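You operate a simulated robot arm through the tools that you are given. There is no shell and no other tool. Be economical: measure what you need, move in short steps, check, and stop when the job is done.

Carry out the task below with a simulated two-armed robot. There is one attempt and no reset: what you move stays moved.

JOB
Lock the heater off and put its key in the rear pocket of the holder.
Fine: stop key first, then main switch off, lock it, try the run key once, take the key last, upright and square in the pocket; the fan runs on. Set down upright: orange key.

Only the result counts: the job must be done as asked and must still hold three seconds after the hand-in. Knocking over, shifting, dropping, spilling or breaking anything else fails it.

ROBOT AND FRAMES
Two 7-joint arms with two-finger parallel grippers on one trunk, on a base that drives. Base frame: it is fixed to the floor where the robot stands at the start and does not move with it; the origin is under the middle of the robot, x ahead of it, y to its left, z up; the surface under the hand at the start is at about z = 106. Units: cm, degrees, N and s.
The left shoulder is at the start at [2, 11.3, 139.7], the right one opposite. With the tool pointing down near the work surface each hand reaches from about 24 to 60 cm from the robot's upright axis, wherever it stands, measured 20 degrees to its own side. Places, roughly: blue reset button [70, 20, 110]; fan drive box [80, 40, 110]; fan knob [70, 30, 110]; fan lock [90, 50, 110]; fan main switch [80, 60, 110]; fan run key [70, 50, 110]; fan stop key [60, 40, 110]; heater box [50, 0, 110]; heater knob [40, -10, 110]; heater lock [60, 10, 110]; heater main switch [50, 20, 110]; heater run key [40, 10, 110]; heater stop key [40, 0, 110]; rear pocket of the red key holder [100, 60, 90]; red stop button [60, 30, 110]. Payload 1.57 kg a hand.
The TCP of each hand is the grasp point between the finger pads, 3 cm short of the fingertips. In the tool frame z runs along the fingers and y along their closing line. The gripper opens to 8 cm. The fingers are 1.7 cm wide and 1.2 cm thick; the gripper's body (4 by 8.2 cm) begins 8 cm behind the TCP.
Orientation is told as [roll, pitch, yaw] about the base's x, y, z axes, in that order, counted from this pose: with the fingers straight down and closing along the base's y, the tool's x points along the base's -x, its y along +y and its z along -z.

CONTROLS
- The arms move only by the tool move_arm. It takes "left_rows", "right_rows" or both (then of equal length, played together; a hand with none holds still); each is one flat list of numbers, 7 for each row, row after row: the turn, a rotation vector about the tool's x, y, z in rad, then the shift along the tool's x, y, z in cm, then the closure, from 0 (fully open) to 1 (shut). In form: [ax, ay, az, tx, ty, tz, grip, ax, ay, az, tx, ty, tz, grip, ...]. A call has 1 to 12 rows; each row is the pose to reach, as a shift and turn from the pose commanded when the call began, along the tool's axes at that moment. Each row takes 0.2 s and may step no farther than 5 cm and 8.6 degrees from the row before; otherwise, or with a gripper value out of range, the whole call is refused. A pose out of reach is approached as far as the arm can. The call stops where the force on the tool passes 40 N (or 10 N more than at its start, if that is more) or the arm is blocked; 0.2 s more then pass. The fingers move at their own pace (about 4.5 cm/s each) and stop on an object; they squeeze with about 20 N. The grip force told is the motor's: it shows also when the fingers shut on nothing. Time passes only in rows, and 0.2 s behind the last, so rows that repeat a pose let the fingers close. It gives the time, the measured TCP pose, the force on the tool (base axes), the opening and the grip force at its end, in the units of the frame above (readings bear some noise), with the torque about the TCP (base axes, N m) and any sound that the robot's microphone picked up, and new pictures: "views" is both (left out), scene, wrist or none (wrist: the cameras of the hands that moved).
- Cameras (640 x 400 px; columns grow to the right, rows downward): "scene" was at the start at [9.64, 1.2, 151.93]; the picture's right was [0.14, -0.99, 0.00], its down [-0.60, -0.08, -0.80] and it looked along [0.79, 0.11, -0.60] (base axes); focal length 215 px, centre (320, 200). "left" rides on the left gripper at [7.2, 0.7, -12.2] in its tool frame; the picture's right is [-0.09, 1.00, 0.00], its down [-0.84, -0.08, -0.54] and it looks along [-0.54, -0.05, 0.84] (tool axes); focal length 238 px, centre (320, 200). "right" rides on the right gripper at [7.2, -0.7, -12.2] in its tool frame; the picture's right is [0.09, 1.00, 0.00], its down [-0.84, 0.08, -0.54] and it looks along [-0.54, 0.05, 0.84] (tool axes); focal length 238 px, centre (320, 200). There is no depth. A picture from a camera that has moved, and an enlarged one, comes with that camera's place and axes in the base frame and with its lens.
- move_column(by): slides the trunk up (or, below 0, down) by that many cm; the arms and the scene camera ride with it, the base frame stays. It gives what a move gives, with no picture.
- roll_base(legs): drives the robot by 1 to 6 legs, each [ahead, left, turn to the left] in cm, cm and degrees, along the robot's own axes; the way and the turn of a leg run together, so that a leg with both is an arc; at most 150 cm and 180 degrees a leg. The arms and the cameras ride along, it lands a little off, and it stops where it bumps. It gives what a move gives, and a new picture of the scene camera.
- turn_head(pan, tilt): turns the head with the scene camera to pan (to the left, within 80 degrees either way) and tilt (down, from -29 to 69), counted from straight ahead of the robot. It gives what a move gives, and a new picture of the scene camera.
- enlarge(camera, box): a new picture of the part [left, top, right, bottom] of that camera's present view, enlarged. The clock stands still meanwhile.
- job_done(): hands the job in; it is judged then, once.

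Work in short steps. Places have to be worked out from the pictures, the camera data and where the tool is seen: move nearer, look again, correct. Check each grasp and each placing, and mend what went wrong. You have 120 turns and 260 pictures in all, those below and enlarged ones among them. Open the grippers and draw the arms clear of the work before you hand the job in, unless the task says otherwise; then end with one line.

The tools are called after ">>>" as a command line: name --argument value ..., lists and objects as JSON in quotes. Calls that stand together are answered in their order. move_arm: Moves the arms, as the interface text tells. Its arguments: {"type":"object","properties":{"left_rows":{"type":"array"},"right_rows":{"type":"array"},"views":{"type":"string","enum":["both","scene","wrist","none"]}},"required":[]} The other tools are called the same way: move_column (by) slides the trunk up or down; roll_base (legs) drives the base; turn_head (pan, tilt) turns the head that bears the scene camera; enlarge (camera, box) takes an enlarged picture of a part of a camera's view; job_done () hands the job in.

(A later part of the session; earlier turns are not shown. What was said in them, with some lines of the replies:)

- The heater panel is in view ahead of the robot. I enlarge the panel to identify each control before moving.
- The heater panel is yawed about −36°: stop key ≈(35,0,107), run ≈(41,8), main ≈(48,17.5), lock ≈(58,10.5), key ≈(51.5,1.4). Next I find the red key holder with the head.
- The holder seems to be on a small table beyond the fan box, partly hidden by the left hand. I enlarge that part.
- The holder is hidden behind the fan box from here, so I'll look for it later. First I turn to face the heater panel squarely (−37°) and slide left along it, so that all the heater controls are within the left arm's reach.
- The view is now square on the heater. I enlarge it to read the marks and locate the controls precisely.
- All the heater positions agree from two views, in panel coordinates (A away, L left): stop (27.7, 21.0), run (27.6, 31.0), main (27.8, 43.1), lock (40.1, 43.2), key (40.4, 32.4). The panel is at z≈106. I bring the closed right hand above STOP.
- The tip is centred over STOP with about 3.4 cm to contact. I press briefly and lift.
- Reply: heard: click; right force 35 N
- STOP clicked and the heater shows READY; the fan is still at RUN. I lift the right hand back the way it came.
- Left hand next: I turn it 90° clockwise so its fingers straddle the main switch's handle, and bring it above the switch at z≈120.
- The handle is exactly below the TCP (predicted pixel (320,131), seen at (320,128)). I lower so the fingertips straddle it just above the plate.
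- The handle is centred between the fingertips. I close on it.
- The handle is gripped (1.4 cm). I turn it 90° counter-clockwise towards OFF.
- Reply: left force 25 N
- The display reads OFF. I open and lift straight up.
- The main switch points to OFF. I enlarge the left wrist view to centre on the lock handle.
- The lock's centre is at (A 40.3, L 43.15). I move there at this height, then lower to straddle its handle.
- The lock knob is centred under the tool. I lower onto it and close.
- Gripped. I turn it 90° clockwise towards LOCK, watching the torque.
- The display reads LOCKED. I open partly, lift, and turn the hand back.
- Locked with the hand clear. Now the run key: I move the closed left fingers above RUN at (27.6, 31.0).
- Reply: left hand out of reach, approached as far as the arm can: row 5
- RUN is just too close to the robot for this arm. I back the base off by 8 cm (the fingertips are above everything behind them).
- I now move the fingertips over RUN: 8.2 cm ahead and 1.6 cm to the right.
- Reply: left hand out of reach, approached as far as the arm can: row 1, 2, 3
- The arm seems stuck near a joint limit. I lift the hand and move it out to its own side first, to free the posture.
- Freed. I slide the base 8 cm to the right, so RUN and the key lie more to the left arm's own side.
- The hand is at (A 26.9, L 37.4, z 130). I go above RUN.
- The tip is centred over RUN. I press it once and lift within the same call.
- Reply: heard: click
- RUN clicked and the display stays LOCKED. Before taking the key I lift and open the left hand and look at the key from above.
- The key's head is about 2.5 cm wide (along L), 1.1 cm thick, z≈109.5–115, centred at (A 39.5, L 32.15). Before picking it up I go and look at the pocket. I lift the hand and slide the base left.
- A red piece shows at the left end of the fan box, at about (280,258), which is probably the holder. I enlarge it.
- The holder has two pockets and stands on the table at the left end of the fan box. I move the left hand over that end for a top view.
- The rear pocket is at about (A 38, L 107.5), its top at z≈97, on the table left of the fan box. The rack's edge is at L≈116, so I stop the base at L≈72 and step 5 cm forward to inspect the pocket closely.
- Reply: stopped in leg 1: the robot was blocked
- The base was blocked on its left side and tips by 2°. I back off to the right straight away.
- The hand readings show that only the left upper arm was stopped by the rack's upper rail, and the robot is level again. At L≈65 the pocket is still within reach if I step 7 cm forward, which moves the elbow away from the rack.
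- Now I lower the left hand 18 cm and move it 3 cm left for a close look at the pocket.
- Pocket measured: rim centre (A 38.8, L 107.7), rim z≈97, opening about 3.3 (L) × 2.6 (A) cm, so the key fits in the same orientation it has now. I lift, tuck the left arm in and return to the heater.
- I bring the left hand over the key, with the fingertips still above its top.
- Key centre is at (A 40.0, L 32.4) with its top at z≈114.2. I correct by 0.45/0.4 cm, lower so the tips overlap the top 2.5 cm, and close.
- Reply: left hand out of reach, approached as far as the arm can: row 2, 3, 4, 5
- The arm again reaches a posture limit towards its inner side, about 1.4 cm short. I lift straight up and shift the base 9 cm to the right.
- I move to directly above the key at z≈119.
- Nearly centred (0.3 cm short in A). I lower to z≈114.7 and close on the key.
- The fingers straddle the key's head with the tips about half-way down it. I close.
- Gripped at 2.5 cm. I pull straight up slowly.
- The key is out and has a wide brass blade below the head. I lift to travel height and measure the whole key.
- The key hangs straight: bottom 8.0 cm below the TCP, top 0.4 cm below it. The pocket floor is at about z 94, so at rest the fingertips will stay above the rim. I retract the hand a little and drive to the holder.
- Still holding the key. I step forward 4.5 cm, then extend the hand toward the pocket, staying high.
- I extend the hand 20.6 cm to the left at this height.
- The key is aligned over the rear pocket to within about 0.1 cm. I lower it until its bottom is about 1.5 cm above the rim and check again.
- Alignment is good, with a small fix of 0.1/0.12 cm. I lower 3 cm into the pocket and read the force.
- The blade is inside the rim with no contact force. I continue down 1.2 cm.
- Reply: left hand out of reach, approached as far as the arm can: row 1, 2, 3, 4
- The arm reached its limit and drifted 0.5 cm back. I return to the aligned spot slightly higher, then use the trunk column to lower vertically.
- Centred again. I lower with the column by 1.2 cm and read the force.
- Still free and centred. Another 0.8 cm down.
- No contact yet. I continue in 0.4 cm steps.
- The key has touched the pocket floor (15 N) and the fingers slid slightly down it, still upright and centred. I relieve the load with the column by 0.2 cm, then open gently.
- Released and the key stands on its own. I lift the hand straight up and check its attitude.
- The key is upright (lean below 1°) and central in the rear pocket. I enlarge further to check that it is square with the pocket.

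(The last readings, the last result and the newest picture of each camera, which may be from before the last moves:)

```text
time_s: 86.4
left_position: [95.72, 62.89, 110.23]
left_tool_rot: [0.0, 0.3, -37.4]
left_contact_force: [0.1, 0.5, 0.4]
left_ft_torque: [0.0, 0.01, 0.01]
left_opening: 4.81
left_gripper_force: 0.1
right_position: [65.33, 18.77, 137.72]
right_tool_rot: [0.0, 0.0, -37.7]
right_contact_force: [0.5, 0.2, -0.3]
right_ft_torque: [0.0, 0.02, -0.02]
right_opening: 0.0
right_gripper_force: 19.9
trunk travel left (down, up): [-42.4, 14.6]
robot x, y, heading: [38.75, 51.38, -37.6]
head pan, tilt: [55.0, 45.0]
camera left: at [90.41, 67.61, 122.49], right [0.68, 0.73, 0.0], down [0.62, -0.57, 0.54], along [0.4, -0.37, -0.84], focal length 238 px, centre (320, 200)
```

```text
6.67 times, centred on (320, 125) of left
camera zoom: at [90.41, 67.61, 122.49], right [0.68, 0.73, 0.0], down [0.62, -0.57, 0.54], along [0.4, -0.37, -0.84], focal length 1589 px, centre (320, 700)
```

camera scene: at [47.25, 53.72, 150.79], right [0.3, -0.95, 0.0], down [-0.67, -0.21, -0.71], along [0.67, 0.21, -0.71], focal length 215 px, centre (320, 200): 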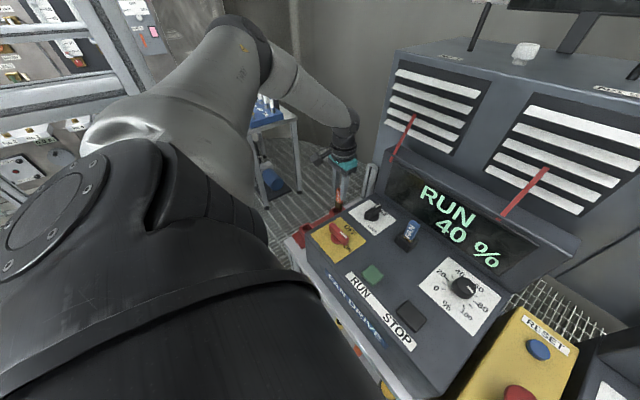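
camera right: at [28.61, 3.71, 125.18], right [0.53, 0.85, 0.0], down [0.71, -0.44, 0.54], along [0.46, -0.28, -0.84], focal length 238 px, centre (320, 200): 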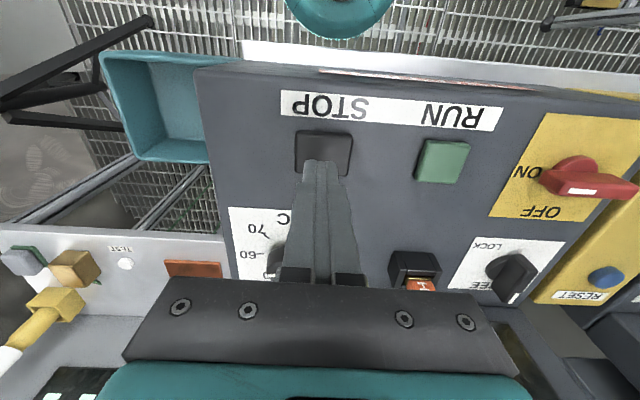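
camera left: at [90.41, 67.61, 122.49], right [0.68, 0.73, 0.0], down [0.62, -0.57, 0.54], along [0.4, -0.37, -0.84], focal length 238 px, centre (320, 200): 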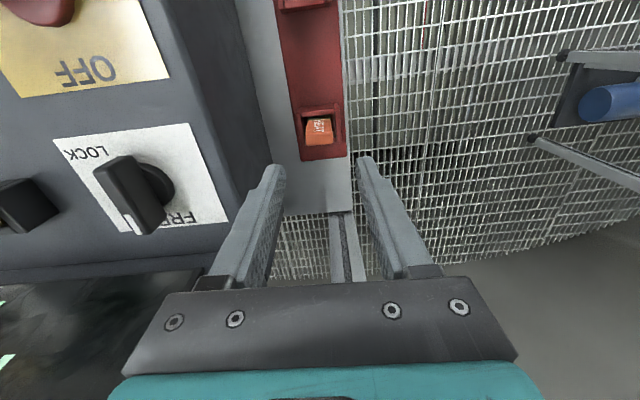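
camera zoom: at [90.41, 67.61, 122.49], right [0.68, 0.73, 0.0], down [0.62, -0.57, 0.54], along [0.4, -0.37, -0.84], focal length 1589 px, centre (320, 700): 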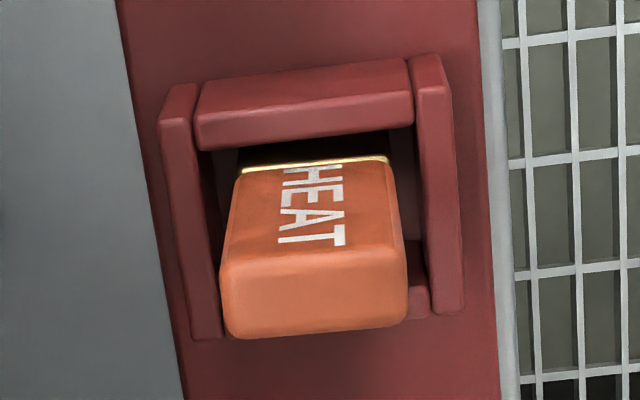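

The key sits within about 2° of square. I retract the left arm up and inward, and open both grippers.

>>> move_arm --left_rows '[0, 0, 0, 0, 0, -4, 0.4, 0, 0, 0, 0, 0, -8, 0.4, 0, 0, 0, 0, 0, -12, 0.2, 0, 0, 0, 0, 0, -16, 0, 0, 0, 0, 0, 0, -20, 0, 0, 0, 0, 0, 0, -24, 0, 0, 0, 0, 1, -4, -27, 0, 0, 0, 0, 2, -8, -28, 0, 0, 0, 0, 3, -12, -28, 0, 0, 0, 0, 4, -16, -28, 0, 0, 0, 0, 5, -20, -28, 0]' --right_rows '[0, 0, 0, 0, 0, 0, 0.5, 0, 0, 0, 0, 0, 0, 0, 0, 0, 0, 0, 0, 0, 0, 0, 0, 0, 0, 0, 0, 0, 0, 0, 0, 0, 0, 0, 0, 0, 0, 0, 0, 0, 0, 0, 0, 0, 0, 0, 0, 0, 0, 0, 0, 0, 0, 0, 0, 0, 0, 0, 0, 0, 0, 0, 0, 0, 0, 0, 0, 0, 0, 0, 0, 0, 0, 0, 0, 0, 0]' --views "scene"

>>> roll_base --legs '[[-6, 0, 0], [0, -8, 0]]'

>>> turn_head --pan 25 --tilt 45

>>> enlarge --camera "left" --box '[320, 0, 480, 100]'

```text
refused: row 7 steps farther than a row can; nothing moved
```

```text
time_s: 88.0
left_position: [86.1, 60.21, 110.26]
left_tool_rot: [-0.1, 0.1, -37.5]
left_contact_force: [-0.3, 0.6, -0.6]
left_ft_torque: [0.04, -0.03, 0.0]
left_opening: 4.81
left_gripper_force: 0.1
right_position: [55.66, 16.0, 137.72]
right_tool_rot: [0.1, 0.0, -37.6]
right_contact_force: [-0.8, 0.7, 0.6]
right_ft_torque: [0.04, 0.0, -0.04]
right_opening: 0.0
right_gripper_force: 20.1
trunk travel left (down, up): [-42.4, 14.6]
robot x, y, heading: [29.07, 49.15, -37.2]
head pan, tilt: [55.0, 45.0]
camera scene: at [37.65, 51.02, 148.19], right [0.3, -0.95, 0.0], down [-0.67, -0.21, -0.71], along [0.67, 0.21, -0.71], focal length 215 px, centre (320, 200)
```

scene: 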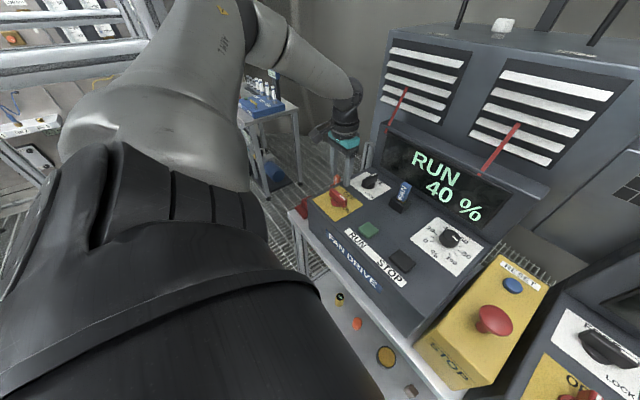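

```text
time_s: 89.0
left_position: [86.08, 60.27, 110.31]
left_tool_rot: [-0.2, 0.2, -37.6]
left_contact_force: [0.1, 0.2, 0.2]
left_ft_torque: [-0.01, 0.04, 0.0]
left_opening: 4.83
left_gripper_force: 0.2
right_position: [55.65, 16.22, 137.61]
right_tool_rot: [0.0, -0.1, -37.6]
right_contact_force: [-0.8, 0.8, -0.6]
right_ft_torque: [0.01, -0.01, -0.03]
right_opening: 0.0
right_gripper_force: 19.7
trunk travel left (down, up): [-42.4, 14.6]
robot x, y, heading: [29.24, 49.37, -37.7]
head pan, tilt: [25.0, 45.0]
camera scene: at [37.85, 46.9, 148.19], right [-0.22, -0.98, 0.0], down [-0.69, 0.15, -0.71], along [0.69, -0.15, -0.71], focal length 215 px, centre (320, 200)
```

scene: 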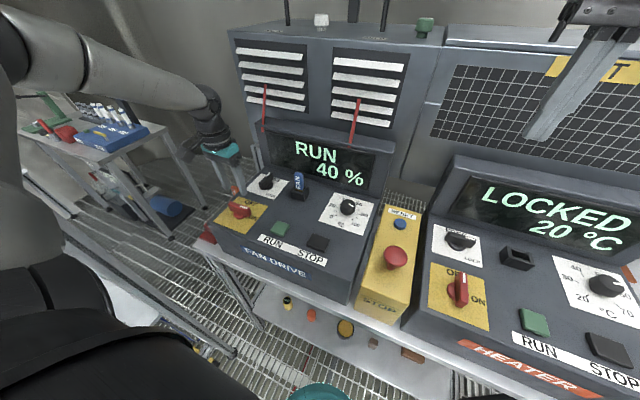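

```text
4.00 times, centred on (400, 50) of left
camera zoom: at [80.87, 64.97, 122.45], right [0.68, 0.73, 0.0], down [0.62, -0.57, 0.54], along [0.4, -0.37, -0.84], focal length 953 px, centre (0, 800)
```

zoom: 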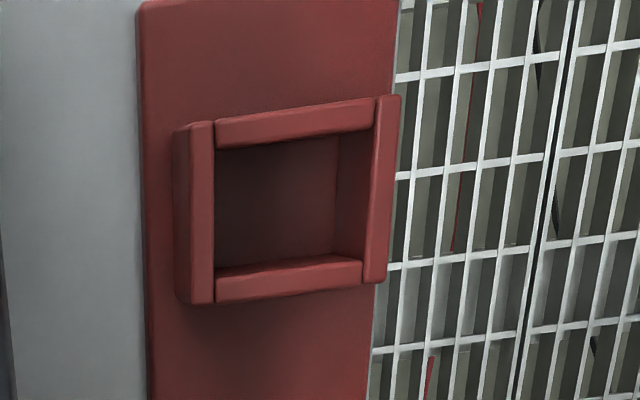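

The arm lift had been refused, but the base's move passed clear, with no contact forces and the fan controls unchanged. I lift the hand now and recheck the key.

>>> move_arm --left_rows '[0, 0, 0, 0, 0, -4, 0.4, 0, 0, 0, 0, 0, -8, 0.4, 0, 0, 0, 0, 0, -12, 0.2, 0, 0, 0, 0, 0, -16, 0, 0, 0, 0, 0, 0, -20, 0, 0, 0, 0, 0, 0, -24, 0]' --right_rows '[0, 0, 0, 0, 0, 0, 0.5, 0, 0, 0, 0, 0, 0, 0, 0, 0, 0, 0, 0, 0, 0, 0, 0, 0, 0, 0, 0, 0, 0, 0, 0, 0, 0, 0, 0, 0, 0, 0, 0, 0, 0, 0]' --views "wrist"

>>> enlarge --camera "left" --box '[300, 60, 460, 160]'

>>> enlarge --camera "scene" --box '[190, 160, 290, 250]'

```text
time_s: 90.4
left_position: [86.15, 60.08, 134.44]
left_tool_rot: [-0.1, 0.3, -37.6]
left_contact_force: [0.2, 0.3, -0.6]
left_ft_torque: [-0.01, -0.01, -0.02]
left_opening: 8.03
left_gripper_force: 0.0
right_position: [55.78, 16.18, 137.63]
right_tool_rot: [0.0, 0.0, -37.6]
right_contact_force: [0.4, 0.5, 0.3]
right_ft_torque: [0.01, 0.0, 0.0]
right_opening: 7.99
right_gripper_force: 0.1
trunk travel left (down, up): [-42.4, 14.6]
robot x, y, heading: [29.12, 49.31, -37.7]
head pan, tilt: [25.0, 45.0]
camera right: at [49.69, 19.95, 149.79], right [0.53, 0.85, 0.0], down [0.71, -0.45, 0.54], along [0.46, -0.29, -0.84], focal length 238 px, centre (320, 200)
camera left: at [80.9, 64.85, 146.57], right [0.68, 0.73, 0.0], down [0.62, -0.57, 0.54], along [0.39, -0.37, -0.84], focal length 238 px, centre (320, 200)
```

right: 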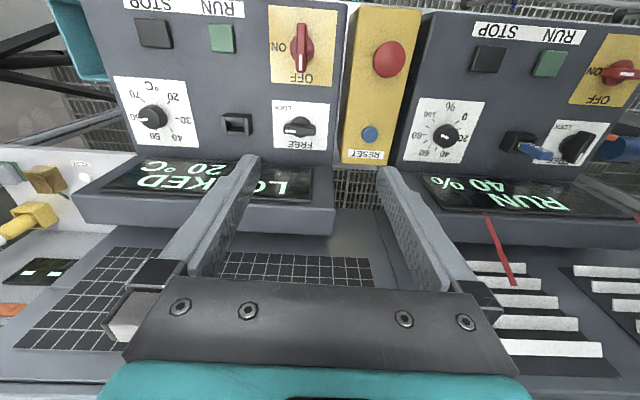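
left: 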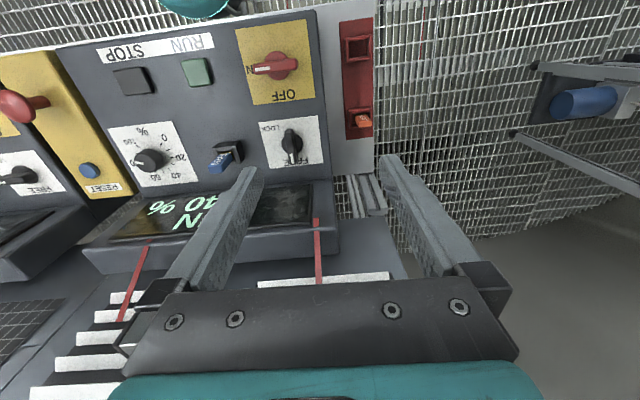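

```text
4.00 times, centred on (380, 110) of left
camera zoom: at [80.9, 64.85, 146.57], right [0.68, 0.73, 0.0], down [0.62, -0.57, 0.54], along [0.39, -0.37, -0.84], focal length 953 px, centre (80, 560)
```

zoom: 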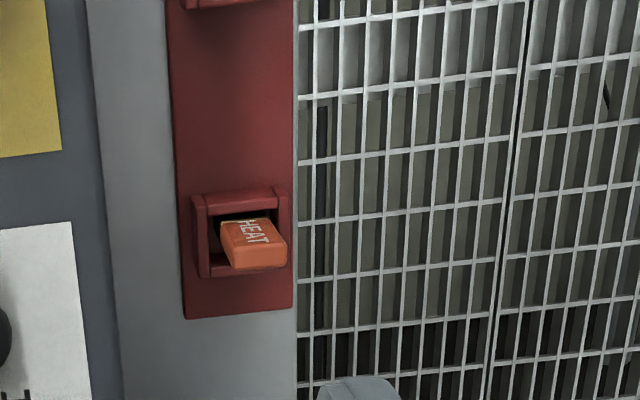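

```text
4.44 times, centred on (240, 205) of scene
camera zoom: at [37.81, 46.86, 148.19], right [-0.22, -0.98, 0.0], down [-0.69, 0.15, -0.71], along [0.69, -0.15, -0.71], focal length 956 px, centre (676, 178)
```

zoom: 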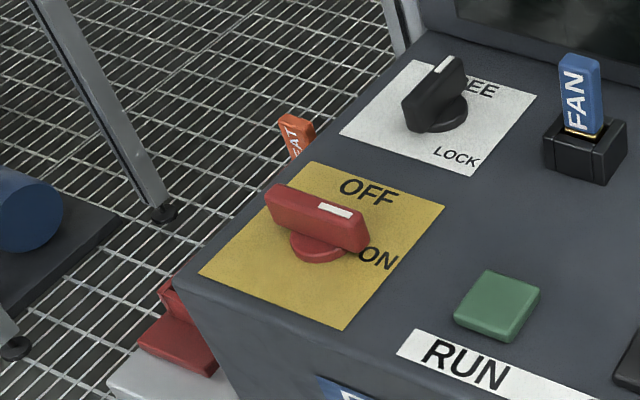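

The key stands upright in the rear pocket, the heater reads LOCKED, the fan reads RUN 40 %, and both grippers are open. I draw the left hand in and back the robot off a little.

>>> move_arm --left_rows '[0, 0, 0, 1, -4, 0, 0, 0, 0, 0, 2, -8, 0, 0, 0, 0, 0, 3, -12, 0, 0, 0, 0, 0, 4, -16, 0, 0, 0, 0, 0, 4, -20, 0, 0]' --views "none"

>>> roll_base --legs '[[-6, 0, 0]]'

>>> enlarge --camera "scene" --box '[180, 120, 640, 400]'

```text
time_s: 91.6
left_position: [70.82, 46.58, 134.39]
left_tool_rot: [0.0, 0.2, -37.5]
left_contact_force: [0.2, 0.2, -0.2]
left_ft_torque: [0.0, 0.0, 0.01]
left_opening: 8.0
left_gripper_force: 0.0
right_position: [55.64, 15.94, 137.61]
right_tool_rot: [0.1, 0.1, -37.6]
right_contact_force: [-0.7, -0.4, -0.6]
right_ft_torque: [0.01, -0.05, 0.01]
right_opening: 8.02
right_gripper_force: 0.0
trunk travel left (down, up): [-42.4, 14.6]
robot x, y, heading: [28.89, 49.45, -37.6]
head pan, tilt: [25.0, 45.0]
```

```text
time_s: 92.6
left_position: [66.14, 50.42, 134.4]
left_tool_rot: [-0.2, 0.2, -37.6]
left_contact_force: [-0.7, 0.3, -0.4]
left_ft_torque: [-0.02, -0.03, 0.0]
left_opening: 8.01
left_gripper_force: 0.0
right_position: [50.95, 19.82, 137.69]
right_tool_rot: [0.0, 0.0, -37.6]
right_contact_force: [-1.2, 0.1, 1.0]
right_ft_torque: [-0.03, -0.03, 0.01]
right_opening: 8.02
right_gripper_force: 0.1
trunk travel left (down, up): [-42.4, 14.6]
robot x, y, heading: [24.85, 52.69, -37.6]
head pan, tilt: [25.0, 45.0]
camera scene: at [33.02, 50.62, 148.2], right [-0.22, -0.98, 0.0], down [-0.69, 0.15, -0.71], along [0.69, -0.15, -0.71], focal length 215 px, centre (320, 200)
```

scene: 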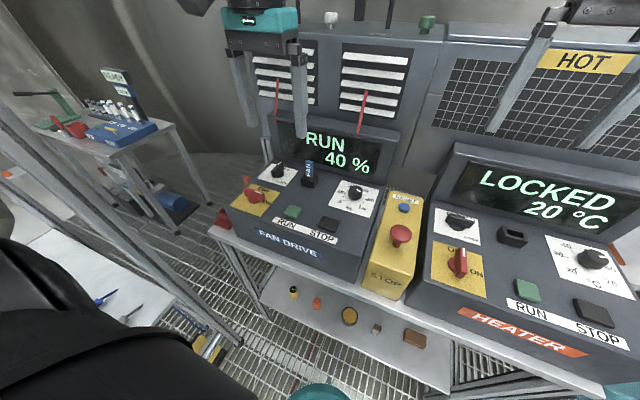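

```text
1.39 times, centred on (410, 260) of scene
camera zoom: at [33.02, 50.62, 148.2], right [-0.22, -0.98, 0.0], down [-0.69, 0.15, -0.71], along [0.69, -0.15, -0.71], focal length 299 px, centre (195, 116)
```

zoom: 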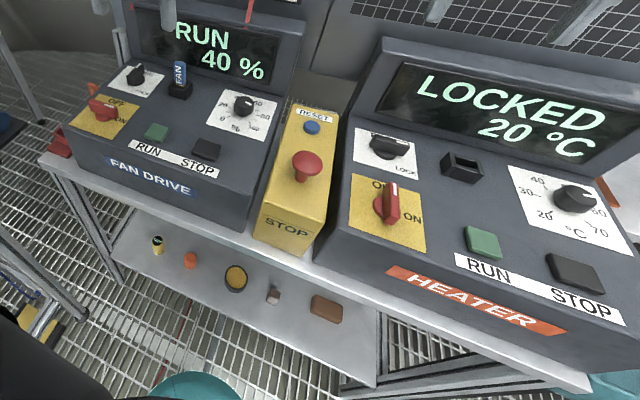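

The heater is locked off, the fan runs on, the key is in the rear pocket, and both arms are clear with grippers open. I hand in.

>>> job_done

```text
The job is handed in.
```

The heater is locked off and its orange key stands upright, within about 2° of square, in the rear pocket of the red holder. The fan still reads RUN 40 %. On the way to the holder the left upper arm bumped the rack's rail once; I saw nothing displaced, but I did not check the rack closely.
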